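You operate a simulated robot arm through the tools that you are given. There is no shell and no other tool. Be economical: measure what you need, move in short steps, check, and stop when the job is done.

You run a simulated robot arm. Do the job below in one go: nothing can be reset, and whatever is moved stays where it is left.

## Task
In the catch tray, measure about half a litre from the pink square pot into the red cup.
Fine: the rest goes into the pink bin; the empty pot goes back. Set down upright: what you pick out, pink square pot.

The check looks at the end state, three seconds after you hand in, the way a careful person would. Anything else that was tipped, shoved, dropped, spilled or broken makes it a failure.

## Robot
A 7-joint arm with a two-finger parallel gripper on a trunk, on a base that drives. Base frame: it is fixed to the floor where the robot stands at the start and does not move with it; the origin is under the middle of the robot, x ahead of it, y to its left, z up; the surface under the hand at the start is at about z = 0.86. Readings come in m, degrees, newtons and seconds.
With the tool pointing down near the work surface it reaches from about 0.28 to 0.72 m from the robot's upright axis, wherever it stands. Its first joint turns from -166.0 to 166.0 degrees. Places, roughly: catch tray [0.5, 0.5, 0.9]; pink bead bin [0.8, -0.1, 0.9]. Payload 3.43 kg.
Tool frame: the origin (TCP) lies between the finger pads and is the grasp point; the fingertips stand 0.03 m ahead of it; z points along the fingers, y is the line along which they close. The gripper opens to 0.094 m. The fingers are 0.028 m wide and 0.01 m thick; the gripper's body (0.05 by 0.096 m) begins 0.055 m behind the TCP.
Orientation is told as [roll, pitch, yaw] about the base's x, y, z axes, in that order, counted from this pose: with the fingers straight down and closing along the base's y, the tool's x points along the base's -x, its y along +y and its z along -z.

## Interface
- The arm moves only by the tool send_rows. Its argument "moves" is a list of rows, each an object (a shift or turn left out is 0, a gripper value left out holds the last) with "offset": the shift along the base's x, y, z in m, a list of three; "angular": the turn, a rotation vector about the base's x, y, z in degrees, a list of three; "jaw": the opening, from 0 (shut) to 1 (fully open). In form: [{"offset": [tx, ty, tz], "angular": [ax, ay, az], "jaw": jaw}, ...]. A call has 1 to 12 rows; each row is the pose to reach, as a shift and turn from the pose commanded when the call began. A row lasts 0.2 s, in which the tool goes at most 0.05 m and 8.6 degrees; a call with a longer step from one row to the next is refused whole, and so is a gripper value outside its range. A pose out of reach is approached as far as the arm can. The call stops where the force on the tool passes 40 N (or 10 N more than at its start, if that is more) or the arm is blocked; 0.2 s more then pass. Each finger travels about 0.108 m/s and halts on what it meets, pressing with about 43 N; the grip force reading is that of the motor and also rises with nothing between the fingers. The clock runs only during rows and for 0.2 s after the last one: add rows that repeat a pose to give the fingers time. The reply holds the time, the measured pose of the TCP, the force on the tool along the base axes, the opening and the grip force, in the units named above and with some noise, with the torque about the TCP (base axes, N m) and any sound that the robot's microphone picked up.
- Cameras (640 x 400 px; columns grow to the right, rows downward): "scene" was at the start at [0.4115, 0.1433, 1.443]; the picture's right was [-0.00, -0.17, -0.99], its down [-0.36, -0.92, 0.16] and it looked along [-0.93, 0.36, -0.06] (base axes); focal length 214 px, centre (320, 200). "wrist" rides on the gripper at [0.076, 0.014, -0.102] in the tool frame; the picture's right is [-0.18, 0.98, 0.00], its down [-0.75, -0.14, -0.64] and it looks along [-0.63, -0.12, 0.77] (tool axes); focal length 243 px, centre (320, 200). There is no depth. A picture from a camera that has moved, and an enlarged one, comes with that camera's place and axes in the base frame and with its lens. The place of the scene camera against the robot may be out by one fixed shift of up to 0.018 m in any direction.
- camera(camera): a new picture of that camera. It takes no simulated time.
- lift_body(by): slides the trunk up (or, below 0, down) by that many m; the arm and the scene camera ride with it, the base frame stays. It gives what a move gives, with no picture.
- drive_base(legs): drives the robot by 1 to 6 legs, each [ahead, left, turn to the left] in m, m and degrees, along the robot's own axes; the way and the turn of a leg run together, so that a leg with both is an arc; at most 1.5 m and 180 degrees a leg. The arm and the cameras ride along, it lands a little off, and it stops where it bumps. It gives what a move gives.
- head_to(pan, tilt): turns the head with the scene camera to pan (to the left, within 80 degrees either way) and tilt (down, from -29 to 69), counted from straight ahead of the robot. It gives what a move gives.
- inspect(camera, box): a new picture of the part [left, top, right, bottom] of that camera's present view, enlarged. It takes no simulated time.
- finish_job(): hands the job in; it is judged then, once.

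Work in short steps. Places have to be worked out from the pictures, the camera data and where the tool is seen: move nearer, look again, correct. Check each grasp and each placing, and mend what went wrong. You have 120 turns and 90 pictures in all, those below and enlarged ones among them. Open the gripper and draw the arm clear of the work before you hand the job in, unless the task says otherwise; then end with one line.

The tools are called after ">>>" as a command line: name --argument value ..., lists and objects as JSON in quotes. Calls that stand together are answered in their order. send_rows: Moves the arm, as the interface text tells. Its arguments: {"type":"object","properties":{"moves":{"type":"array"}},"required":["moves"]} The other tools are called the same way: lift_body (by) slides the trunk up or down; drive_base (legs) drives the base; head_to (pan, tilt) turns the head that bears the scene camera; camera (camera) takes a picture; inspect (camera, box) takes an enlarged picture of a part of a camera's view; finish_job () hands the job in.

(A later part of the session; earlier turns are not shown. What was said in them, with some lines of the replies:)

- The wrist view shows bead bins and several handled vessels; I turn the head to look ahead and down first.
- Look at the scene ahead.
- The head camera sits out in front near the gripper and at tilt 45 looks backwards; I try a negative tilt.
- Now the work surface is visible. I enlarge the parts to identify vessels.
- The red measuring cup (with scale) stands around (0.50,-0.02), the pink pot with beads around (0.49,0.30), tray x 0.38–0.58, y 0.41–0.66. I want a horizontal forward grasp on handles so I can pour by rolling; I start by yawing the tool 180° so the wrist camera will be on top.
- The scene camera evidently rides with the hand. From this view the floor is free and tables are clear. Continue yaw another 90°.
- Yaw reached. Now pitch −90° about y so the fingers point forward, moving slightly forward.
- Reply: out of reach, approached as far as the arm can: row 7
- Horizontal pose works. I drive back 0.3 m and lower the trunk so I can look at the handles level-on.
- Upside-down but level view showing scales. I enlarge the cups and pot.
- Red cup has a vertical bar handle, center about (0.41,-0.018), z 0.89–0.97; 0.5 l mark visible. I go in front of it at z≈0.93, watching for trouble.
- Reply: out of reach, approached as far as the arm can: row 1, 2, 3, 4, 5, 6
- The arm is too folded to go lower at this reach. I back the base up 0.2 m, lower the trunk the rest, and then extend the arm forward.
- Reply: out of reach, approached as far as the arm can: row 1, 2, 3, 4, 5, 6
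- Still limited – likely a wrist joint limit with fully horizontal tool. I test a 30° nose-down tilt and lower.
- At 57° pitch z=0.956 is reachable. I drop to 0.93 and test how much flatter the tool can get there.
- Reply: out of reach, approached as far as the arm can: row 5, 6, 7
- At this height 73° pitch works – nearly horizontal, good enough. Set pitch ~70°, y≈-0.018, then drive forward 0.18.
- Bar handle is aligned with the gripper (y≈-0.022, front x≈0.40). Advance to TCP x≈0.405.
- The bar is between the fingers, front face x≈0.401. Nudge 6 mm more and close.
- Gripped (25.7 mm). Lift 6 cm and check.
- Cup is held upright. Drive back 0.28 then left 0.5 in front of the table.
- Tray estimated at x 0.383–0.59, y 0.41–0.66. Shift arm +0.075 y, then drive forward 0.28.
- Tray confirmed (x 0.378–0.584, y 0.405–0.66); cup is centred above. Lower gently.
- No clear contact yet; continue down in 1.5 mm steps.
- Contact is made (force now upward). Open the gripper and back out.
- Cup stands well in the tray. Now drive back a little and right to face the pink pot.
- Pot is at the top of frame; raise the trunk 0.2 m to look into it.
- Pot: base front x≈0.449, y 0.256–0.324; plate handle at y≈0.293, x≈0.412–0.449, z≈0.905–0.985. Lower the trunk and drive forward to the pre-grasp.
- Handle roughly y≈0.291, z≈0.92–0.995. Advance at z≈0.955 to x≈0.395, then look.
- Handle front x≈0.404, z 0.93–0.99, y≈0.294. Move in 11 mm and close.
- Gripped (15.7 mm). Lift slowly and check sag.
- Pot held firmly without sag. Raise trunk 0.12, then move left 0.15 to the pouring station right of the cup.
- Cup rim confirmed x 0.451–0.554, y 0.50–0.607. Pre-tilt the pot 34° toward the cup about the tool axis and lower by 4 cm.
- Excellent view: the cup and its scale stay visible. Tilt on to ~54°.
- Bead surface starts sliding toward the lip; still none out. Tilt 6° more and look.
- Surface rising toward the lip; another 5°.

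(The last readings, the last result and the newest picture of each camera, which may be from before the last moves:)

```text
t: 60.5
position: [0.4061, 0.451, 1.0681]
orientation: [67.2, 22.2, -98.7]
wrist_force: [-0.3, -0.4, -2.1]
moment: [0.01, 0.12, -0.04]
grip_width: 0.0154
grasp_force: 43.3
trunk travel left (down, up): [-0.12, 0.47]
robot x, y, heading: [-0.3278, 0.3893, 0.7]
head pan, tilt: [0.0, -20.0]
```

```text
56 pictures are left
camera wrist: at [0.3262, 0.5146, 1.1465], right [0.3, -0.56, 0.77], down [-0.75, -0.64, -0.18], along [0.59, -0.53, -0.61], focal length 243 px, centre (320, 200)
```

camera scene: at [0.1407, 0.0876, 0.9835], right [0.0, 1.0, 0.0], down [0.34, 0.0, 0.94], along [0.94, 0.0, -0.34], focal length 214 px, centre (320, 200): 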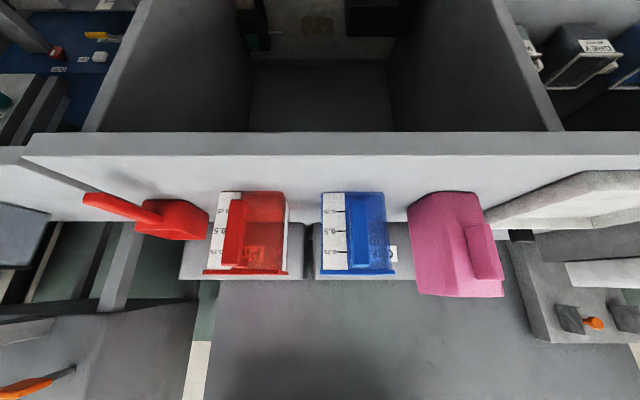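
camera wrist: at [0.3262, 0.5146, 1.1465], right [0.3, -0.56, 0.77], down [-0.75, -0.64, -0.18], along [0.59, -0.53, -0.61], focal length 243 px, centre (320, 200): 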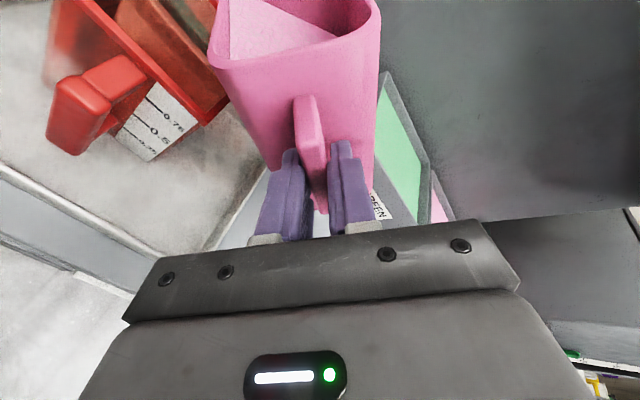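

Beads are at the lip. Another 4°.

>>> send_rows --moves '[{"angular": [-2, 0, 0.75]}, {"angular": [-4, 0, 1.5]}, {"angular": [-4, 0, 1.5]}, {"angular": [-4, 0, 1.5]}, {"angular": [-4, 0, 1.5]}]'

>>> camera --camera "wrist"

```text
t: 61.7
position: [0.4073, 0.4504, 1.0687]
orientation: [67.8, 18.2, -97.0]
wrist_force: [-0.1, 0.0, -1.6]
moment: [0.0, 0.1, -0.04]
grip_width: 0.0156
grasp_force: 43.4
trunk travel left (down, up): [-0.12, 0.47]
robot x, y, heading: [-0.3252, 0.3876, 0.4]
head pan, tilt: [0.0, -20.0]
```

```text
55 pictures are left
camera wrist: at [0.3243, 0.5178, 1.1418], right [0.31, -0.5, 0.81], down [-0.73, -0.67, -0.13], along [0.6, -0.55, -0.58], focal length 243 px, centre (320, 200)
```

wrist: 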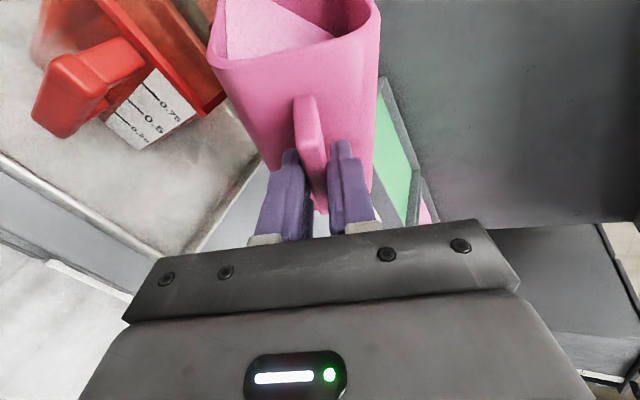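

Not obviously pouring yet. Another 5°, with an enlarged look.

>>> send_rows --moves '[{"angular": [-2.4, 0, 0.9]}, {"angular": [-4.8, 0, 1.8]}, {"angular": [-4.8, 0, 1.8]}, {"angular": [-4.8, 0, 1.8]}, {"angular": [-4.8, 0, 1.8]}]'

>>> inspect --camera "wrist" --box '[0, 0, 400, 250]'

```text
t: 62.9
position: [0.4071, 0.4498, 1.0688]
orientation: [68.4, 13.4, -95.1]
wrist_force: [-0.2, 0.6, -1.1]
moment: [-0.02, 0.07, 0.01]
grip_width: 0.0155
grasp_force: 42.6
trunk travel left (down, up): [-0.12, 0.47]
robot x, y, heading: [-0.3248, 0.3933, 0.5]
head pan, tilt: [0.0, -20.0]
```

```text
1.60 times, centred on (200, 125) of wrist
camera zoom: at [0.3218, 0.5207, 1.1365], right [0.33, -0.42, 0.85], down [-0.71, -0.7, -0.07], along [0.62, -0.58, -0.53], focal length 388 px, centre (512, 320)
```

zoom: 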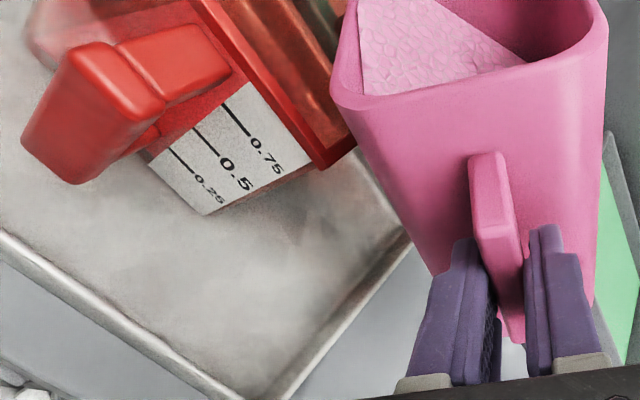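

Level is at the lip. Another 5°.

>>> send_rows --moves '[{"angular": [-2.4, 0, 0.9]}, {"angular": [-4.8, 0, 1.8]}, {"angular": [-4.8, 0, 1.8]}, {"angular": [-4.8, 0, 1.8]}, {"angular": [-4.8, 0, 1.8]}]'

>>> inspect --camera "wrist" --box '[0, 0, 400, 250]'

```text
t: 64.1
position: [0.4068, 0.4495, 1.0694]
orientation: [68.7, 8.7, -93.2]
wrist_force: [-1.1, -0.3, -0.6]
moment: [0.0, 0.01, -0.04]
grip_width: 0.0157
grasp_force: 43.1
trunk travel left (down, up): [-0.12, 0.47]
robot x, y, heading: [-0.3244, 0.3874, 0.6]
head pan, tilt: [0.0, -20.0]
```

```text
1.60 times, centred on (200, 125) of wrist
camera zoom: at [0.3195, 0.5233, 1.1304], right [0.34, -0.34, 0.88], down [-0.69, -0.72, -0.01], along [0.64, -0.6, -0.48], focal length 388 px, centre (512, 320)
```

zoom: 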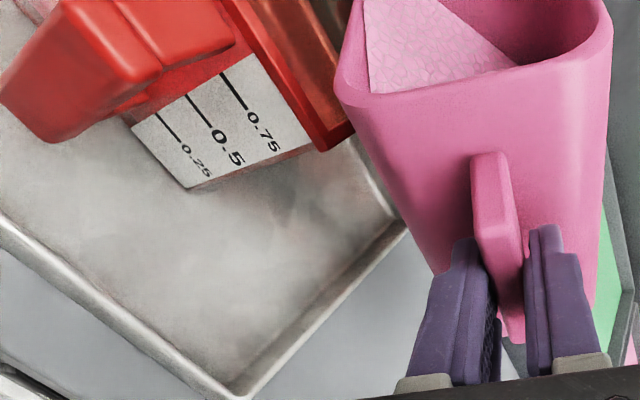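

The moment is dropping, maybe beads are already pouring. Roll back 38° to check the cup level.

>>> send_rows --moves '[{"angular": [8, 0, -2.95]}, {"angular": [16, 0, -5.9]}, {"angular": [24, 0, -8.85]}, {"angular": [32, 0, -11.8]}, {"angular": [38, 0, -14]}, {"angular": [38, 0, -14]}]'

>>> inspect --camera "wrist" --box '[0, 0, 400, 250]'

```text
t: 65.5
position: [0.4063, 0.4504, 1.0691]
orientation: [59.3, 45.7, -112.3]
wrist_force: [0.3, 0.0, -0.3]
moment: [0.01, 0.13, -0.04]
grip_width: 0.0156
grasp_force: 42.6
trunk travel left (down, up): [-0.12, 0.47]
robot x, y, heading: [-0.3261, 0.3926, 0.7]
head pan, tilt: [0.0, -20.0]
```

```text
1.60 times, centred on (200, 125) of wrist
camera zoom: at [0.3343, 0.4882, 1.1685], right [0.18, -0.87, 0.46], down [-0.83, -0.39, -0.4], along [0.52, -0.31, -0.8], focal length 388 px, centre (512, 320)
```

zoom: 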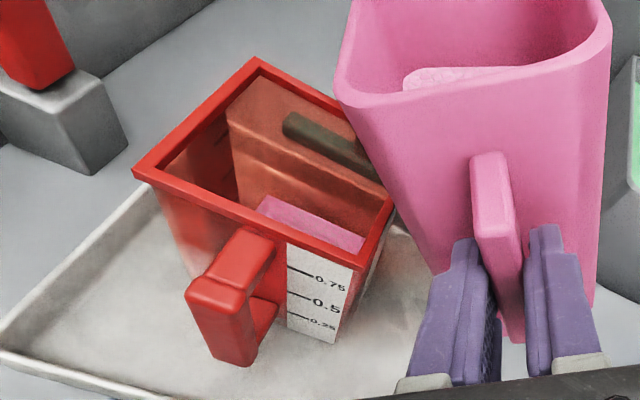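

Beads are in the cup. Enlarge to judge the level.

>>> inspect --camera "wrist" --box '[70, 30, 260, 240]'

```text
1.90 times, centred on (165, 135) of wrist
camera zoom: at [0.3343, 0.4882, 1.1685], right [0.18, -0.87, 0.46], down [-0.83, -0.39, -0.4], along [0.52, -0.31, -0.8], focal length 462 px, centre (615, 324)
```

zoom: 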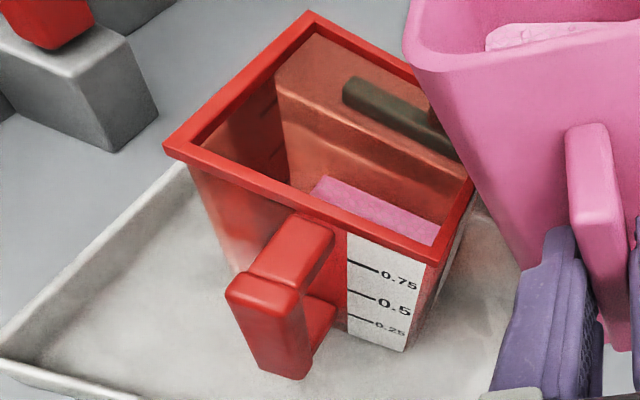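

Only a thin layer (~0.1 l) so far. Return and tilt further to ~82°.

>>> send_rows --moves '[{"angular": [-8, 0, 2.95]}, {"angular": [-16, 0, 5.9]}, {"angular": [-24, 0, 8.85]}, {"angular": [-32, 0, 11.8]}, {"angular": [-38, 0, 14]}, {"angular": [-42, 0, 15.5]}, {"angular": [-46, 0, 17]}, {"angular": [-46, 0, 17]}, {"angular": [-46, 0, 17]}, {"angular": [-46, 0, 17]}]'

>>> inspect --camera "wrist" --box '[0, 0, 400, 250]'

```text
t: 67.7
position: [0.4071, 0.4506, 1.0702]
orientation: [69.0, 0.7, -90.3]
wrist_force: [-1.3, -1.0, 0.2]
moment: [0.06, -0.01, 0.01]
grip_width: 0.0152
grasp_force: 43.0
trunk travel left (down, up): [-0.12, 0.47]
robot x, y, heading: [-0.3266, 0.3879, 0.3]
head pan, tilt: [0.0, -20.0]
```

```text
1.60 times, centred on (200, 125) of wrist
camera zoom: at [0.316, 0.5263, 1.1199], right [0.35, -0.2, 0.92], down [-0.65, -0.75, 0.09], along [0.67, -0.63, -0.39], focal length 388 px, centre (512, 320)
```

zoom: 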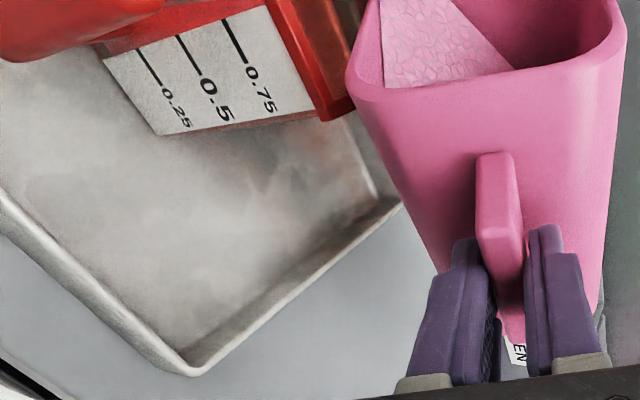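

Now ~89° tilt. Roll back to check the cup level.

>>> send_rows --moves '[{"angular": [8, 0, -2.95]}, {"angular": [16, 0, -5.9]}, {"angular": [24, 0, -8.85]}, {"angular": [32, 0, -11.8]}, {"angular": [40, 0, -14.8]}, {"angular": [46, 0, -17]}, {"angular": [46, 0, -17]}]'

>>> inspect --camera "wrist" --box '[70, 30, 260, 240]'

```text
t: 69.3
position: [0.4066, 0.4503, 1.0688]
orientation: [59.5, 45.9, -112.3]
wrist_force: [0.5, -0.8, -1.7]
moment: [0.0, 0.15, 0.03]
grip_width: 0.0158
grasp_force: 42.5
trunk travel left (down, up): [-0.12, 0.47]
robot x, y, heading: [-0.3261, 0.3876, 0.4]
head pan, tilt: [0.0, -20.0]
```

```text
1.90 times, centred on (165, 135) of wrist
camera zoom: at [0.3333, 0.4884, 1.1681], right [0.18, -0.87, 0.46], down [-0.83, -0.39, -0.4], along [0.52, -0.31, -0.8], focal length 462 px, centre (615, 324)
```

zoom: 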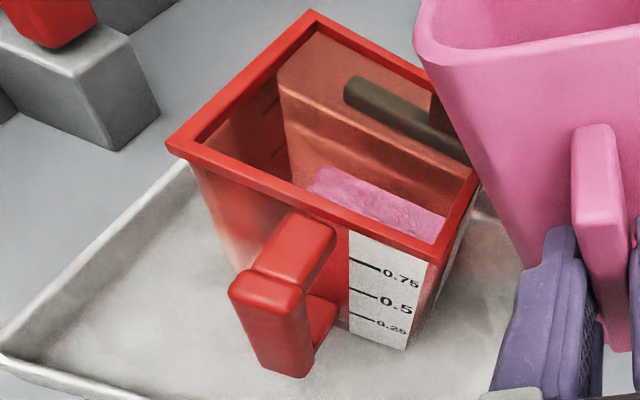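

Level now ~0.2 l. Tilt to about 98°, a centimetre higher.

>>> send_rows --moves '[{"angular": [-8, 0, 2.95]}, {"angular": [-16, 0, 5.9]}, {"angular": [-24, 0, 8.85]}, {"angular": [-32, 0, 11.8], "offset": [0, 0, 0.005]}, {"angular": [-40, 0, 14.8], "offset": [0, 0.003, 0.01]}, {"angular": [-46, 0, 17], "offset": [0, 0.005, 0.012]}, {"angular": [-50, 0, 18.5], "offset": [0, 0.005, 0.012]}, {"angular": [-54, 0, 20], "offset": [0, 0.005, 0.012]}, {"angular": [-54, 0, 20], "offset": [0, 0.005, 0.012]}, {"angular": [-54, 0, 20], "offset": [0, 0.005, 0.012]}]'

>>> send_rows --moves '[{"angular": [8, 0, -2.95]}, {"angular": [16, 0, -5.9]}, {"angular": [24, 0, -8.85]}, {"angular": [32, 0, -11.8]}, {"angular": [40, 0, -14.8]}, {"angular": [48, 0, -17.7]}, {"angular": [54, 0, -20], "offset": [0, -0.005, -0.012]}, {"angular": [54, 0, -20], "offset": [0, -0.005, -0.012]}]'

>>> inspect --camera "wrist" --box '[70, 30, 260, 240]'

```text
t: 71.5
position: [0.4072, 0.4563, 1.0815]
orientation: [68.6, -7.3, -87.1]
wrist_force: [0.3, 0.1, -1.6]
moment: [-0.02, 0.09, 0.0]
grip_width: 0.0156
grasp_force: 42.8
trunk travel left (down, up): [-0.12, 0.47]
robot x, y, heading: [-0.3207, 0.3881, 0.8]
head pan, tilt: [0.0, -20.0]
```

```text
t: 73.3
position: [0.407, 0.4509, 1.0698]
orientation: [59.3, 45.7, -112.4]
wrist_force: [0.3, -0.5, -0.8]
moment: [0.02, 0.12, 0.01]
grip_width: 0.0155
grasp_force: 43.0
trunk travel left (down, up): [-0.12, 0.47]
robot x, y, heading: [-0.3259, 0.3857, 0.5]
head pan, tilt: [0.0, -20.0]
```

```text
1.90 times, centred on (165, 135) of wrist
camera zoom: at [0.3337, 0.4882, 1.1686], right [0.18, -0.87, 0.46], down [-0.83, -0.39, -0.4], along [0.52, -0.31, -0.8], focal length 462 px, centre (615, 324)
```

zoom: 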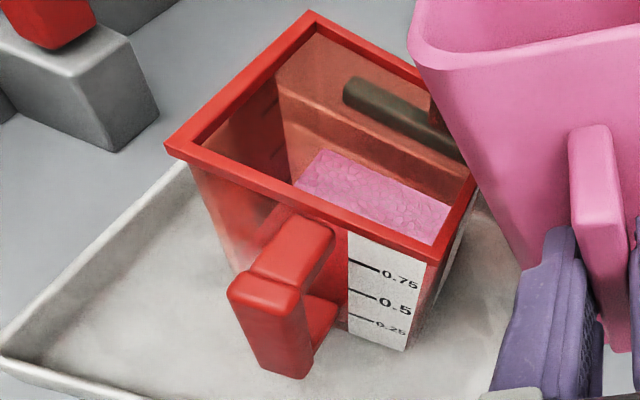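

Level ≈0.28 l. Next pour to ~107°.

>>> send_rows --moves '[{"angular": [-8, 0, 2.95]}, {"angular": [-16, 0, 5.9]}, {"angular": [-24, 0, 8.85]}, {"angular": [-32, 0, 11.8], "offset": [0, 0.004, 0.01]}, {"angular": [-40, 0, 14.8], "offset": [0, 0.008, 0.015]}, {"angular": [-47, 0, 17.4], "offset": [0, 0.01, 0.02]}, {"angular": [-54, 0, 20], "offset": [0.005, 0.015, 0.025]}, {"angular": [-58, 0, 21.5], "offset": [0.005, 0.015, 0.025]}, {"angular": [-62, 0, 23], "offset": [0.005, 0.015, 0.025]}, {"angular": [-62, 0, 23], "offset": [0.005, 0.015, 0.025]}, {"angular": [-62, 0, 23], "offset": [0.005, 0.015, 0.025]}]'

>>> send_rows --moves '[{"angular": [8, 0, -2.95]}, {"angular": [16, 0, -5.9]}, {"angular": [24, 0, -8.85]}, {"angular": [32, 0, -11.8]}, {"angular": [40, 0, -14.8]}, {"angular": [48, 0, -17.7]}, {"angular": [56, 0, -20.7], "offset": [-0.005, -0.01, -0.015]}, {"angular": [62, 0, -23], "offset": [-0.005, -0.015, -0.025]}, {"angular": [62, 0, -23], "offset": [-0.005, -0.015, -0.025]}]'

>>> inspect --camera "wrist" --box '[70, 30, 260, 240]'

```text
t: 75.7
position: [0.412, 0.4654, 1.0937]
orientation: [68.1, -15.3, -84.0]
wrist_force: [0.0, 0.0, -1.4]
moment: [0.0, 0.13, 0.03]
grip_width: 0.0155
grasp_force: 43.4
trunk travel left (down, up): [-0.12, 0.47]
robot x, y, heading: [-0.3271, 0.3887, 0.1]
head pan, tilt: [0.0, -20.0]
```

```text
t: 77.7
position: [0.4062, 0.4504, 1.069]
orientation: [59.3, 45.8, -112.4]
wrist_force: [0.3, -0.2, -0.1]
moment: [-0.01, 0.11, -0.01]
grip_width: 0.0154
grasp_force: 43.3
trunk travel left (down, up): [-0.12, 0.47]
robot x, y, heading: [-0.3226, 0.3929, 0.8]
head pan, tilt: [0.0, -20.0]
```

```text
1.90 times, centred on (165, 135) of wrist
camera zoom: at [0.3336, 0.488, 1.1688], right [0.18, -0.87, 0.46], down [-0.83, -0.39, -0.4], along [0.52, -0.31, -0.8], focal length 462 px, centre (615, 324)
```

zoom: 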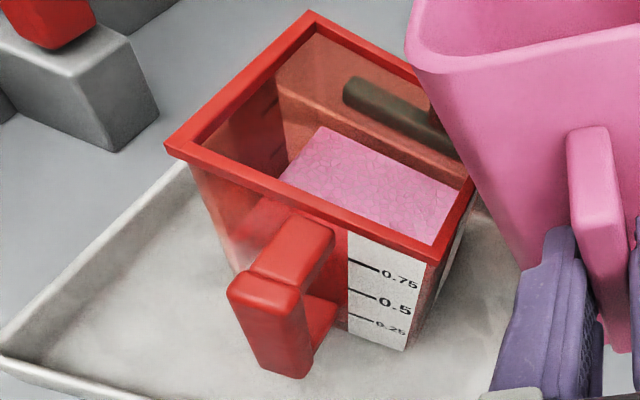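

Level ≈0.42 l. Enlarge to read the marks against the level.

>>> inspect --camera "wrist" --box '[115, 65, 245, 215]'

```text
2.67 times, centred on (180, 140) of wrist
camera zoom: at [0.3336, 0.488, 1.1688], right [0.18, -0.87, 0.46], down [-0.83, -0.39, -0.4], along [0.52, -0.31, -0.8], focal length 647 px, centre (693, 360)
```

zoom: 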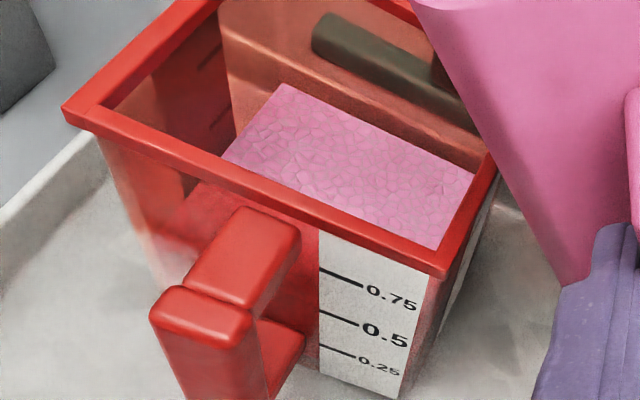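

>>> inspect --camera "wrist" --box '[125, 65, 189, 105]'

```text
10.00 times, centred on (157, 85) of wrist
camera zoom: at [0.3336, 0.488, 1.1688], right [0.18, -0.87, 0.46], down [-0.83, -0.39, -0.4], along [0.52, -0.31, -0.8], focal length 2426 px, centre (1950, 1350)
```

zoom: 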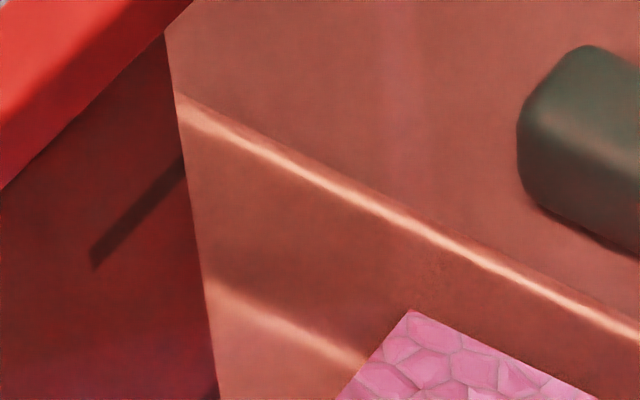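

Marks on the left wall put the surface ~1.3 cm below the 0.5 mark (≈0.4 l). Pour ~6.5° further.

>>> send_rows --moves '[{"angular": [-8, 0, 2.95]}, {"angular": [-16, 0, 5.9]}, {"angular": [-24, 0, 8.85]}, {"angular": [-32, 0, 11.8], "offset": [0, 0.004, 0.01]}, {"angular": [-40, 0, 14.8], "offset": [0, 0.008, 0.015]}, {"angular": [-47, 0, 17.4], "offset": [0, 0.012, 0.022]}, {"angular": [-54, 0, 20], "offset": [0.005, 0.018, 0.03]}, {"angular": [-61, 0, 22.6], "offset": [0.005, 0.018, 0.032]}, {"angular": [-65, 0, 24.1], "offset": [0.005, 0.018, 0.032]}, {"angular": [-68, 0, 25.2], "offset": [0.005, 0.018, 0.032]}, {"angular": [-68, 0, 25.2], "offset": [0.005, 0.018, 0.032]}, {"angular": [-68, 0, 25.2], "offset": [0.005, 0.018, 0.032]}]'

>>> send_rows --moves '[{"angular": [8, 0, -2.95]}, {"angular": [16, 0, -5.9]}, {"angular": [24, 0, -8.85]}, {"angular": [32, 0, -11.8]}, {"angular": [40, 0, -14.8]}, {"angular": [48, 0, -17.7]}, {"angular": [56, 0, -20.7], "offset": [-0.005, -0.01, -0.015]}, {"angular": [64, 0, -23.7], "offset": [-0.005, -0.018, -0.025]}, {"angular": [68, 0, -25.2], "offset": [-0.005, -0.018, -0.032]}, {"angular": [68, 0, -25.2], "offset": [-0.005, -0.018, -0.032]}]'

>>> inspect --camera "wrist" --box '[115, 65, 245, 215]'

```text
t: 80.3
position: [0.4112, 0.4685, 1.1008]
orientation: [67.3, -21.3, -81.6]
wrist_force: [-0.3, 0.2, -1.8]
moment: [-0.01, 0.1, -0.01]
grip_width: 0.0154
grasp_force: 42.5
trunk travel left (down, up): [-0.12, 0.47]
robot x, y, heading: [-0.3282, 0.3889, 0.4]
head pan, tilt: [0.0, -20.0]
```

```text
t: 82.5
position: [0.4061, 0.4511, 1.0673]
orientation: [59.4, 45.7, -112.3]
wrist_force: [0.7, 0.7, -1.5]
moment: [0.0, 0.13, -0.02]
grip_width: 0.0155
grasp_force: 43.2
trunk travel left (down, up): [-0.12, 0.47]
robot x, y, heading: [-0.3259, 0.3894, 0.4]
head pan, tilt: [0.0, -20.0]
```

```text
2.67 times, centred on (180, 140) of wrist
camera zoom: at [0.3335, 0.4883, 1.1682], right [0.18, -0.87, 0.46], down [-0.83, -0.39, -0.4], along [0.52, -0.31, -0.8], focal length 647 px, centre (693, 360)
```

zoom: 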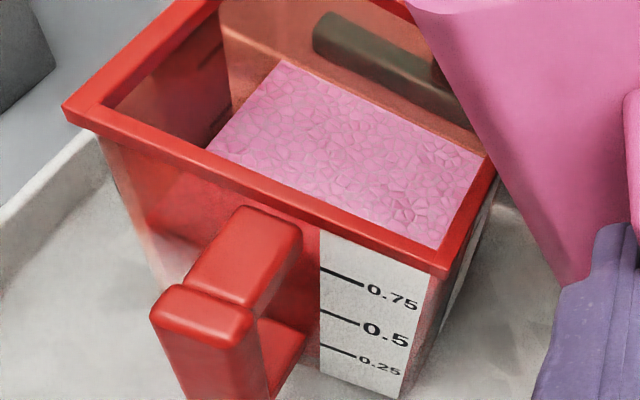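

Level has risen close to the lower (0.5) mark; zoom to read.

>>> inspect --camera "wrist" --box '[125, 75, 189, 125]'

```text
8.00 times, centred on (157, 100) of wrist
camera zoom: at [0.3335, 0.4883, 1.1682], right [0.18, -0.87, 0.46], down [-0.83, -0.39, -0.4], along [0.52, -0.31, -0.8], focal length 1941 px, centre (1624, 1000)
```

zoom: 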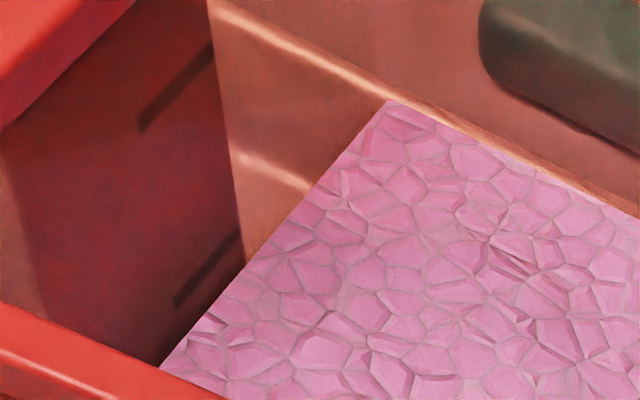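

The surface looks about at the 0.5 mark (parallax considered). Turn the pot upright, raise, back off, and verify the level from the front.

>>> send_rows --moves '[{"angular": [0, 0, 0], "offset": [0, 0, 0.02]}, {"angular": [8, 0, -2.95], "offset": [0, -0.01, 0.04]}, {"angular": [16, 0, -5.9], "offset": [0, -0.01, 0.045]}, {"angular": [24, 0, -8.9], "offset": [0, -0.01, 0.045]}, {"angular": [32, 0, -11.9], "offset": [0, -0.01, 0.045]}, {"angular": [37.4, 0, -13.9], "offset": [0, -0.01, 0.045]}, {"angular": [37.4, 0, -13.9], "offset": [0, -0.01, 0.045]}]'

>>> drive_base --legs '[[-0.27, 0, 0]]'

>>> camera --camera "scene"

```text
t: 84.1
position: [0.4063, 0.4402, 1.1146]
orientation: [0.1, 69.8, -179.1]
wrist_force: [-0.4, -0.9, -1.9]
moment: [0.01, 0.13, 0.01]
grip_width: 0.0156
grasp_force: 42.7
trunk travel left (down, up): [-0.12, 0.47]
robot x, y, heading: [-0.3277, 0.3881, 0.6]
head pan, tilt: [0.0, -20.0]
```

```text
t: 86.1
position: [0.1309, 0.44, 1.1138]
orientation: [0.3, 69.7, -178.9]
wrist_force: [-0.2, 0.1, -2.2]
moment: [0.01, 0.1, -0.01]
grip_width: 0.0154
grasp_force: 43.4
trunk travel left (down, up): [-0.12, 0.47]
robot x, y, heading: [-0.6006, 0.3886, 0.4]
head pan, tilt: [0.0, -20.0]
```

```text
42 pictures are left
camera scene: at [0.0379, 0.4475, 0.9985], right [-0.02, 1.0, 0.0], down [0.65, 0.01, 0.76], along [0.76, 0.01, -0.65], focal length 214 px, centre (320, 200)
```

scene: 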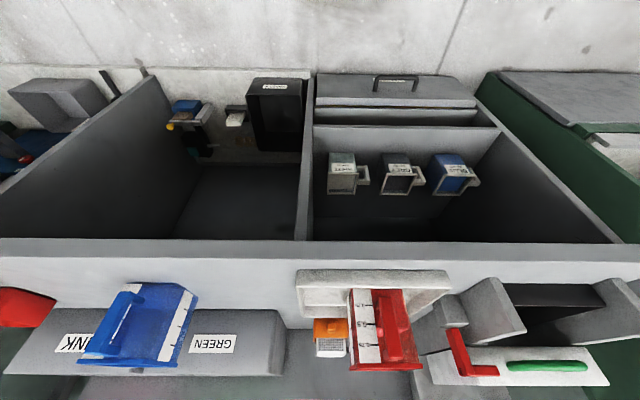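

>>> inspect --camera "scene" --box '[330, 275, 440, 385]'

```text
3.64 times, centred on (385, 330) of scene
camera zoom: at [0.0379, 0.4475, 0.9985], right [-0.02, 1.0, 0.0], down [0.65, 0.01, 0.76], along [0.76, 0.01, -0.65], focal length 780 px, centre (84, -273)
```

zoom: 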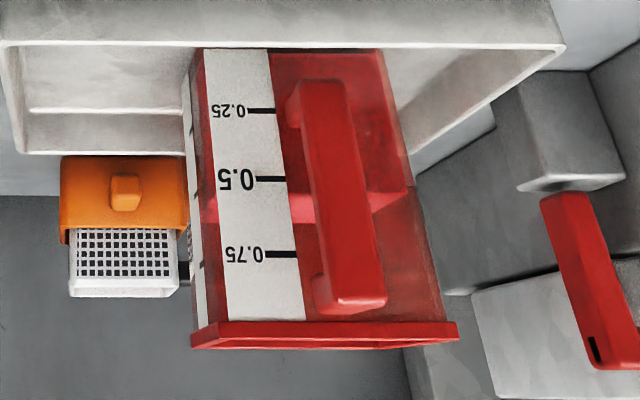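

>>> inspect --camera "scene" --box '[378, 300, 428, 350]'

```text
8.00 times, centred on (403, 325) of scene
camera zoom: at [0.0379, 0.4475, 0.9985], right [-0.02, 1.0, 0.0], down [0.65, 0.01, 0.76], along [0.76, 0.01, -0.65], focal length 1716 px, centre (-344, -800)
```

zoom: 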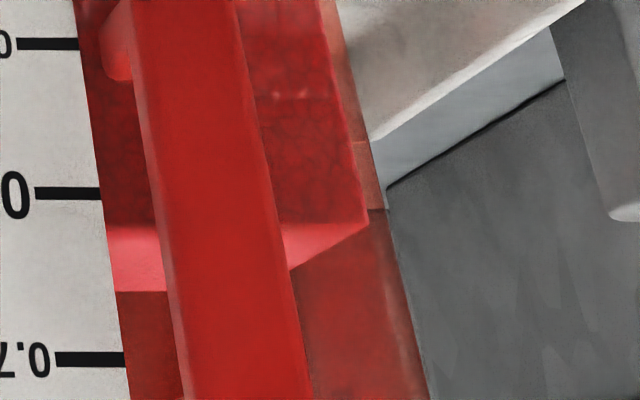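

Front view: level just above the 0.5 line (≈0.54 l) – fine for "about half a litre". Now raise the trunk and drive to the pink bin with the pot.

>>> lift_body --by 0.07

>>> drive_base --legs '[[0, -0.6, 0], [0.3, 0, 0]]'

>>> camera --camera "wrist"

```text
t: 87.2
position: [0.1303, 0.4402, 1.1843]
orientation: [0.3, 69.7, -178.9]
wrist_force: [-0.3, -0.6, -2.6]
moment: [0.01, 0.1, 0.01]
grip_width: 0.0154
grasp_force: 42.7
trunk travel left (down, up): [-0.19, 0.4]
robot x, y, heading: [-0.6028, 0.3854, 0.5]
head pan, tilt: [0.0, -20.0]
```

```text
t: 92.1
position: [0.4338, -0.1536, 1.1831]
orientation: [0.2, 69.6, -179.0]
wrist_force: [0.7, 0.0, -1.8]
moment: [-0.01, 0.13, -0.02]
grip_width: 0.0154
grasp_force: 43.2
trunk travel left (down, up): [-0.19, 0.4]
robot x, y, heading: [-0.2913, -0.2058, 0.5]
head pan, tilt: [0.0, -20.0]
```

```text
39 pictures are left
camera wrist: at [0.3633, -0.1683, 1.2907], right [-0.05, -0.98, -0.17], down [-0.87, 0.13, -0.48], along [0.5, 0.12, -0.86], focal length 243 px, centre (320, 200)
```

wrist: 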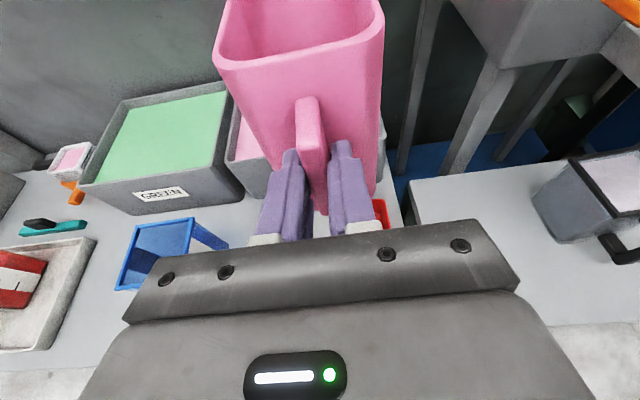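

Bin rim matches estimate (x 0.65–0.91, y -0.24–0.05). Drive forward 0.25 so the pot is over the bin.

>>> drive_base --legs '[[0.25, 0, 0]]'

>>> camera --camera "wrist"

```text
t: 94.0
position: [0.6808, -0.1527, 1.1832]
orientation: [0.3, 69.7, -179.0]
wrist_force: [0.4, -0.2, -1.4]
moment: [-0.01, 0.1, -0.01]
grip_width: 0.0155
grasp_force: 43.0
trunk travel left (down, up): [-0.19, 0.4]
robot x, y, heading: [-0.0535, -0.2001, 0.4]
head pan, tilt: [0.0, -20.0]
```

```text
38 pictures are left
camera wrist: at [0.6108, -0.1675, 1.2906], right [-0.05, -0.98, -0.17], down [-0.87, 0.13, -0.48], along [0.5, 0.12, -0.86], focal length 243 px, centre (320, 200)
```

wrist: 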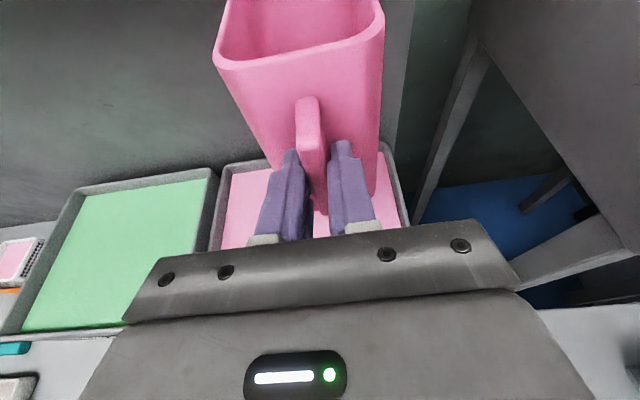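

Pot is above the pink bin. Tilt to ~100° first, lowering 3 cm.

>>> send_rows --moves '[{"angular": [-8, 0, 2.96]}, {"angular": [-16, 0, 5.93]}, {"angular": [-24, 0, 8.9]}, {"angular": [-32, 0, 11.85], "offset": [0, 0, -0.01]}, {"angular": [-40, 0, 14.8], "offset": [0, 0, -0.02]}, {"angular": [-48, 0, 17.8], "offset": [0, 0, -0.03]}, {"angular": [-56, 0, 20.7], "offset": [0, 0, -0.03]}, {"angular": [-64, 0, 23.7], "offset": [0, 0, -0.03]}, {"angular": [-72, 0, 26.7], "offset": [0, 0, -0.03]}, {"angular": [-80, 0, 29.6], "offset": [0, 0, -0.03]}, {"angular": [-88, 0, 32.6], "offset": [0, 0, -0.03]}, {"angular": [-94, 0, 34.8], "offset": [0, 0, -0.03]}]'

>>> camera --camera "wrist"

```text
t: 96.5
position: [0.6802, -0.1532, 1.1524]
orientation: [68.7, -10.0, -86.2]
wrist_force: [0.6, -0.3, -0.4]
moment: [0.0, 0.11, -0.01]
grip_width: 0.0156
grasp_force: 42.6
trunk travel left (down, up): [-0.19, 0.4]
robot x, y, heading: [-0.0514, -0.2035, 0.2]
head pan, tilt: [0.0, -20.0]
```

```text
37 pictures are left
camera wrist: at [0.5838, -0.0749, 1.1898], right [0.36, 0.0, 0.93], down [-0.6, -0.77, 0.23], along [0.72, -0.64, -0.27], focal length 243 px, centre (320, 200)
```

wrist: 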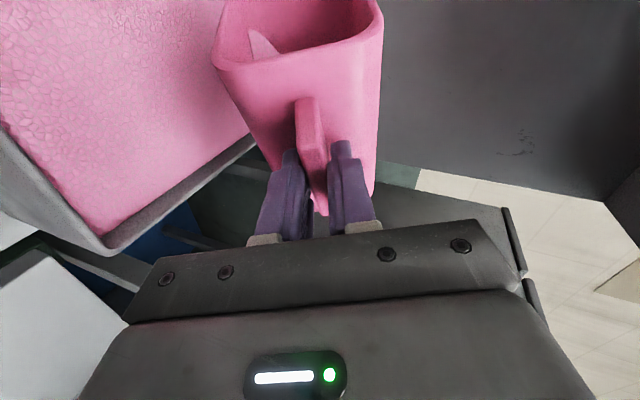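

Works well; continue tilting to ~160° and hold so it empties.

>>> send_rows --moves '[{"angular": [-8, 0, 2.96]}, {"angular": [-16, 0, 5.93], "offset": [0, 0.01, 0.005]}, {"angular": [-24, 0, 8.9], "offset": [0, 0.015, 0.01]}, {"angular": [-32, 0, 11.85], "offset": [0, 0.02, 0.01]}, {"angular": [-40, 0, 14.8], "offset": [0, 0.03, 0.01]}, {"angular": [-48, 0, 17.8], "offset": [0, 0.03, 0.01]}, {"angular": [-54, 0, 20], "offset": [0, 0.03, 0.01]}, {"angular": [-54, 0, 20], "offset": [0, 0.03, 0.01]}, {"angular": [-54, 0, 20], "offset": [0, 0.03, 0.01]}, {"angular": [-54, 0, 20], "offset": [0, 0.03, 0.01]}, {"angular": [-54, 0, 20], "offset": [0, 0.03, 0.01]}]'

>>> camera --camera "wrist"

```text
t: 99.0
position: [0.6802, -0.1246, 1.1639]
orientation: [44.4, -60.4, -49.0]
wrist_force: [0.0, 0.2, -1.2]
moment: [-0.02, 0.13, 0.04]
grip_width: 0.0154
grasp_force: 43.3
trunk travel left (down, up): [-0.19, 0.4]
robot x, y, heading: [-0.0532, -0.2044, -0.1]
head pan, tilt: [0.0, -20.0]
```

```text
36 pictures are left
camera wrist: at [0.5615, -0.0811, 1.1381], right [0.2, 0.84, 0.5], down [-0.38, -0.41, 0.83], along [0.91, -0.35, 0.24], focal length 243 px, centre (320, 200)
```

wrist: 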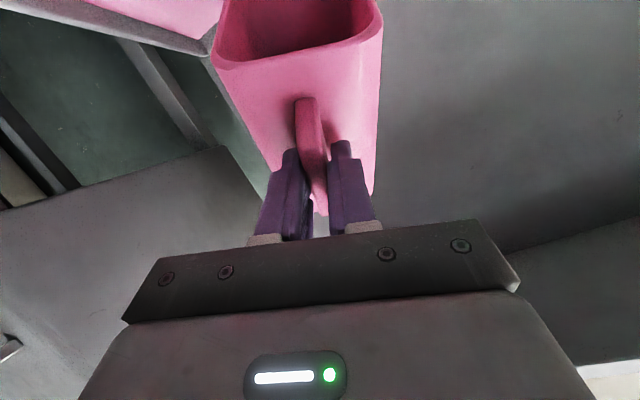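

Looks empty at ~158°. Roll back upright in two calls and check inside.

>>> send_rows --moves '[{"angular": [8, 0, -2.96]}, {"angular": [16, 0, -5.93]}, {"angular": [24, 0, -8.9]}, {"angular": [32, 0, -11.85], "offset": [0, -0.01, 0]}, {"angular": [40, 0, -14.8], "offset": [0, -0.02, 0]}, {"angular": [48, 0, -17.8], "offset": [0, -0.03, 0]}, {"angular": [56, 0, -20.7], "offset": [0, -0.03, 0.01]}, {"angular": [64, 0, -23.7], "offset": [0, -0.03, 0.02]}, {"angular": [72, 0, -26.7], "offset": [0, -0.03, 0.02]}, {"angular": [80, 0, -29.6], "offset": [0, -0.03, 0.02]}]'

>>> send_rows --moves '[{"angular": [8, 0, -2.96]}, {"angular": [16, 0, -5.93]}, {"angular": [24, 0, -8.9]}, {"angular": [32, 0, -11.85]}, {"angular": [40, 0, -14.8]}, {"angular": [48, 0, -17.8]}, {"angular": [56, 0, -20.7]}, {"angular": [64, 0, -23.7]}, {"angular": [68, 0, -25.2]}, {"angular": [68, 0, -25.2]}]'

>>> camera --camera "wrist"

```text
t: 101.2
position: [0.6805, -0.1523, 1.1831]
orientation: [68.3, 16.2, -96.1]
wrist_force: [0.7, -0.4, -2.2]
moment: [-0.03, 0.14, -0.01]
grip_width: 0.0152
grasp_force: 43.2
trunk travel left (down, up): [-0.19, 0.4]
robot x, y, heading: [-0.0523, -0.2028, 0.1]
head pan, tilt: [0.0, -20.0]
```

```text
t: 103.3
position: [0.6815, -0.1536, 1.1842]
orientation: [0.1, 69.6, -179.3]
wrist_force: [-0.8, 0.6, -1.1]
moment: [0.01, 0.11, 0.01]
grip_width: 0.0153
grasp_force: 43.1
trunk travel left (down, up): [-0.19, 0.4]
robot x, y, heading: [-0.0553, -0.2061, -0.0]
head pan, tilt: [0.0, -20.0]
```

```text
35 pictures are left
camera wrist: at [0.6107, -0.1676, 1.2912], right [-0.05, -0.98, -0.17], down [-0.86, 0.13, -0.48], along [0.5, 0.12, -0.86], focal length 243 px, centre (320, 200)
```

wrist: 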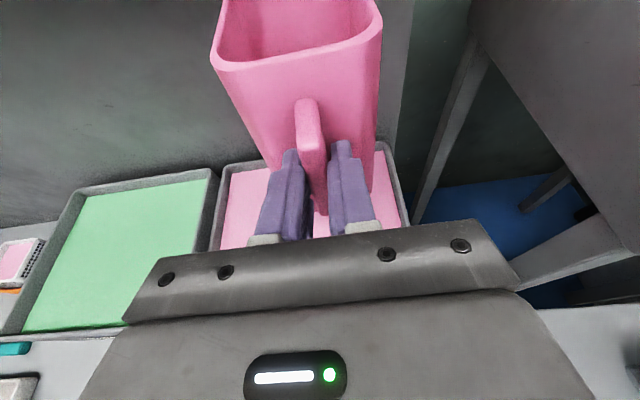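

Pot looks empty. Drive back, left to the pot's original spot line (TCP y≈0.295), keeping clear.

>>> drive_base --legs '[[-0.5, 0, 0], [0, 0.45, 0]]'

>>> camera --camera "scene"

```text
t: 108.6
position: [0.1727, 0.2863, 1.1848]
orientation: [0.4, 69.8, -179.5]
wrist_force: [0.3, -0.9, -0.9]
moment: [0.01, 0.11, -0.01]
grip_width: 0.0154
grasp_force: 43.3
trunk travel left (down, up): [-0.19, 0.4]
robot x, y, heading: [-0.5627, 0.2447, -0.0]
head pan, tilt: [0.0, -20.0]
```

```text
34 pictures are left
camera scene: at [0.0799, 0.2943, 1.0685], right [0.0, 1.0, 0.0], down [0.65, 0.0, 0.76], along [0.76, 0.0, -0.65], focal length 214 px, centre (320, 200)
```

scene: 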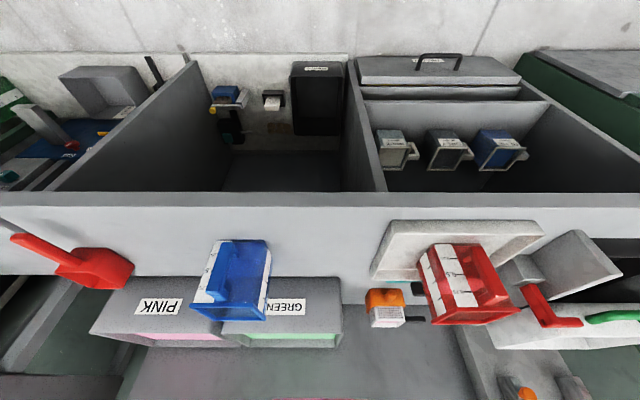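

Everything looks undisturbed. Lower trunk 0.19 and correct y by arm, then drive forward 0.23.

>>> lift_body --by -0.19

>>> drive_base --legs '[[0.22, 0, 0]]'

```text
t: 110.7
position: [0.1722, 0.2858, 0.9937]
orientation: [0.4, 69.7, -179.6]
wrist_force: [-0.1, -0.7, -0.7]
moment: [-0.01, 0.13, 0.0]
grip_width: 0.0157
grasp_force: 43.4
trunk travel left (down, up): [0.0, 0.59]
robot x, y, heading: [-0.5598, 0.2373, -0.4]
head pan, tilt: [0.0, -20.0]
```

```text
t: 112.4
position: [0.3898, 0.2863, 0.9935]
orientation: [0.4, 69.7, -179.6]
wrist_force: [0.0, 0.1, -1.3]
moment: [0.0, 0.1, 0.0]
grip_width: 0.0155
grasp_force: 42.7
trunk travel left (down, up): [0.0, 0.59]
robot x, y, heading: [-0.3425, 0.2384, 0.1]
head pan, tilt: [0.0, -20.0]
```

Fine-position over the original spot and lower.

>>> send_rows --moves '[{"offset": [0.01, 0.005, 0]}, {"offset": [0.018, 0.009, 0], "angular": [0, 0, 0.6]}, {"offset": [0.018, 0.009, -0.015], "angular": [0, 0, 0.6]}, {"offset": [0.018, 0.009, -0.026], "angular": [0, 0, 0.6]}, {"offset": [0.018, 0.009, -0.031], "angular": [0, 0, 0.6]}, {"offset": [0.018, 0.009, -0.033], "angular": [0, 0, 0.6]}, {"offset": [0.018, 0.009, -0.034], "angular": [0, 0, 0.6]}, {"offset": [0.018, 0.009, -0.034], "angular": [0, 0, 0.6]}]'

```text
t: 114.2
position: [0.4078, 0.2948, 0.9609]
orientation: [0.5, 70.0, -178.9]
wrist_force: [1.7, -0.3, 11.0]
moment: [0.01, -1.16, 0.0]
grip_width: 0.0154
grasp_force: 42.8
trunk travel left (down, up): [0.0, 0.59]
robot x, y, heading: [-0.3393, 0.2427, 0.2]
head pan, tilt: [0.0, -20.0]
```

Contact (11 N). Ease up 1 mm and open, then look before withdrawing.

>>> send_rows --moves '[{"offset": [0, 0, 0.001]}, {"offset": [0, 0, 0.001], "jaw": 0.25}, {"offset": [0, 0, 0.001], "jaw": 0.5}, {"offset": [0, 0, 0.001], "jaw": 1}, {"offset": [0, 0, 0.001], "jaw": 1}, {"offset": [0, 0, 0.001], "jaw": 1}]'

>>> camera --camera "wrist"

```text
t: 115.6
position: [0.4078, 0.2946, 0.9604]
orientation: [0.3, 69.7, -178.8]
wrist_force: [0.6, 0.9, 0.0]
moment: [-0.01, 0.0, 0.0]
grip_width: 0.0942
grasp_force: 0.1
trunk travel left (down, up): [0.0, 0.59]
robot x, y, heading: [-0.3456, 0.2388, -0.2]
head pan, tilt: [0.0, -20.0]
```

```text
33 pictures are left
camera wrist: at [0.3375, 0.2802, 1.0674], right [-0.05, -0.98, -0.17], down [-0.87, 0.13, -0.48], along [0.5, 0.12, -0.86], focal length 243 px, centre (320, 200)
```

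wrist: 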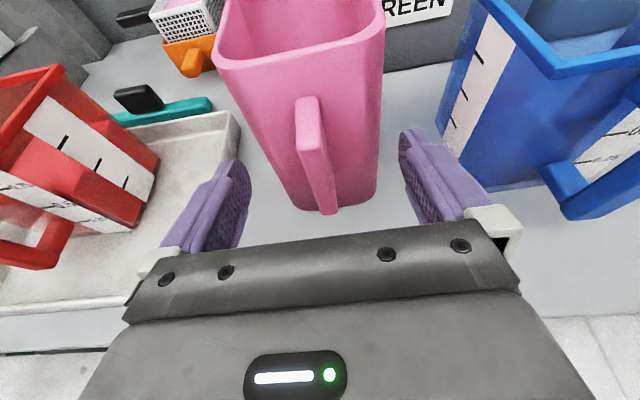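

Pot stands upright at its original spot. Withdraw, then raise and look into pot and cup.

>>> send_rows --moves '[{"offset": [-0.03, 0, 0], "jaw": 1}, {"offset": [-0.07, 0, 0], "jaw": 1}, {"offset": [-0.1, 0, 0.01], "jaw": 1}, {"offset": [-0.1, 0, 0.01], "jaw": 1}]'

>>> lift_body --by 0.45

>>> camera --camera "wrist"

```text
t: 116.6
position: [0.308, 0.2967, 0.969]
orientation: [0.4, 69.7, -178.9]
wrist_force: [-0.4, 0.0, 0.2]
moment: [0.01, 0.0, 0.02]
grip_width: 0.0942
grasp_force: 0.0
trunk travel left (down, up): [0.0, 0.59]
robot x, y, heading: [-0.3447, 0.2398, 0.0]
head pan, tilt: [0.0, -20.0]
```

```text
refused: 0.45 is not a number from -0.4 to 0.4
```

```text
32 pictures are left
camera wrist: at [0.2375, 0.282, 1.0758], right [-0.05, -0.98, -0.17], down [-0.87, 0.13, -0.48], along [0.5, 0.12, -0.86], focal length 243 px, centre (320, 200)
```

wrist: 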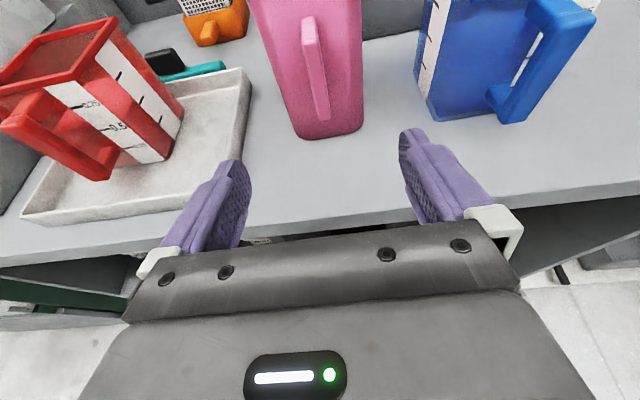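

>>> lift_body --by 0.4

>>> camera --camera "wrist"

```text
t: 120.4
position: [0.308, 0.2956, 1.3691]
orientation: [0.2, 69.7, -178.9]
wrist_force: [0.5, 0.7, 0.4]
moment: [-0.03, 0.01, 0.0]
grip_width: 0.0938
grasp_force: 0.0
trunk travel left (down, up): [-0.4, 0.19]
robot x, y, heading: [-0.3438, 0.2416, -0.2]
head pan, tilt: [0.0, -20.0]
```

```text
31 pictures are left
camera wrist: at [0.2382, 0.282, 1.4756], right [-0.05, -0.98, -0.17], down [-0.87, 0.13, -0.48], along [0.5, 0.12, -0.86], focal length 243 px, centre (320, 200)
```

wrist: 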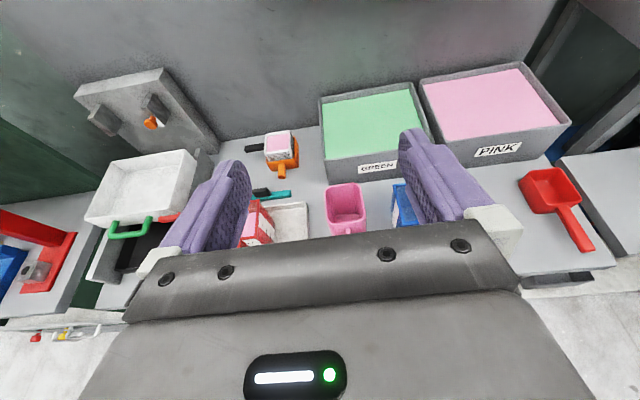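

>>> inspect --camera "wrist" --box '[225, 170, 405, 245]'

>>> inspect --camera "wrist" --box '[320, 175, 375, 240]'

```text
3.56 times, centred on (315, 208) of wrist
camera zoom: at [0.2382, 0.282, 1.4756], right [-0.05, -0.98, -0.17], down [-0.87, 0.13, -0.48], along [0.5, 0.12, -0.86], focal length 863 px, centre (338, 173)
```

zoom: 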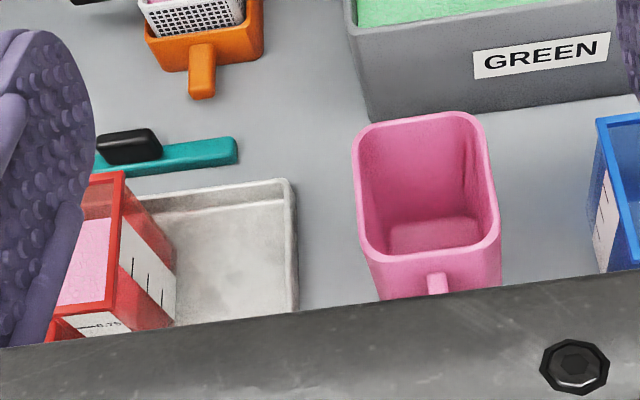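

```text
6.15 times, centred on (348, 208) of wrist
camera zoom: at [0.2382, 0.282, 1.4756], right [-0.05, -0.98, -0.17], down [-0.87, 0.13, -0.48], along [0.5, 0.12, -0.86], focal length 1493 px, centre (151, 154)
```

zoom: 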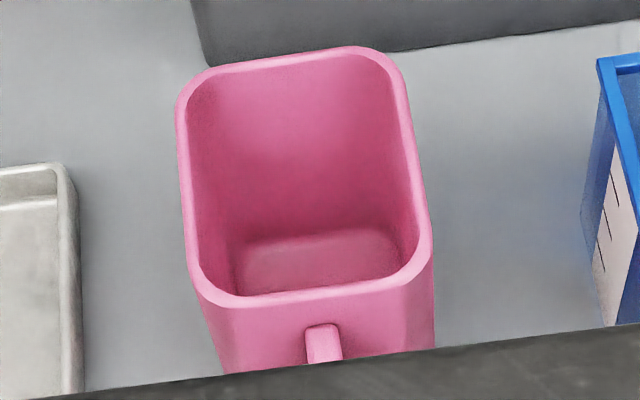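

The pot is empty and back on its spot. The cup stands upright in the tray at about 0.53 l, no spill is visible, and the gripper is open and clear, so I hand in.

>>> finish_job

```text
The job is handed in.
```

The red cup stands upright in the catch tray with about half a litre of pink beads (I read 0.53–0.55 l on its scale). The rest went into the pink bin, the empty pink pot is back upright on its spot, and I saw no spilled beads.
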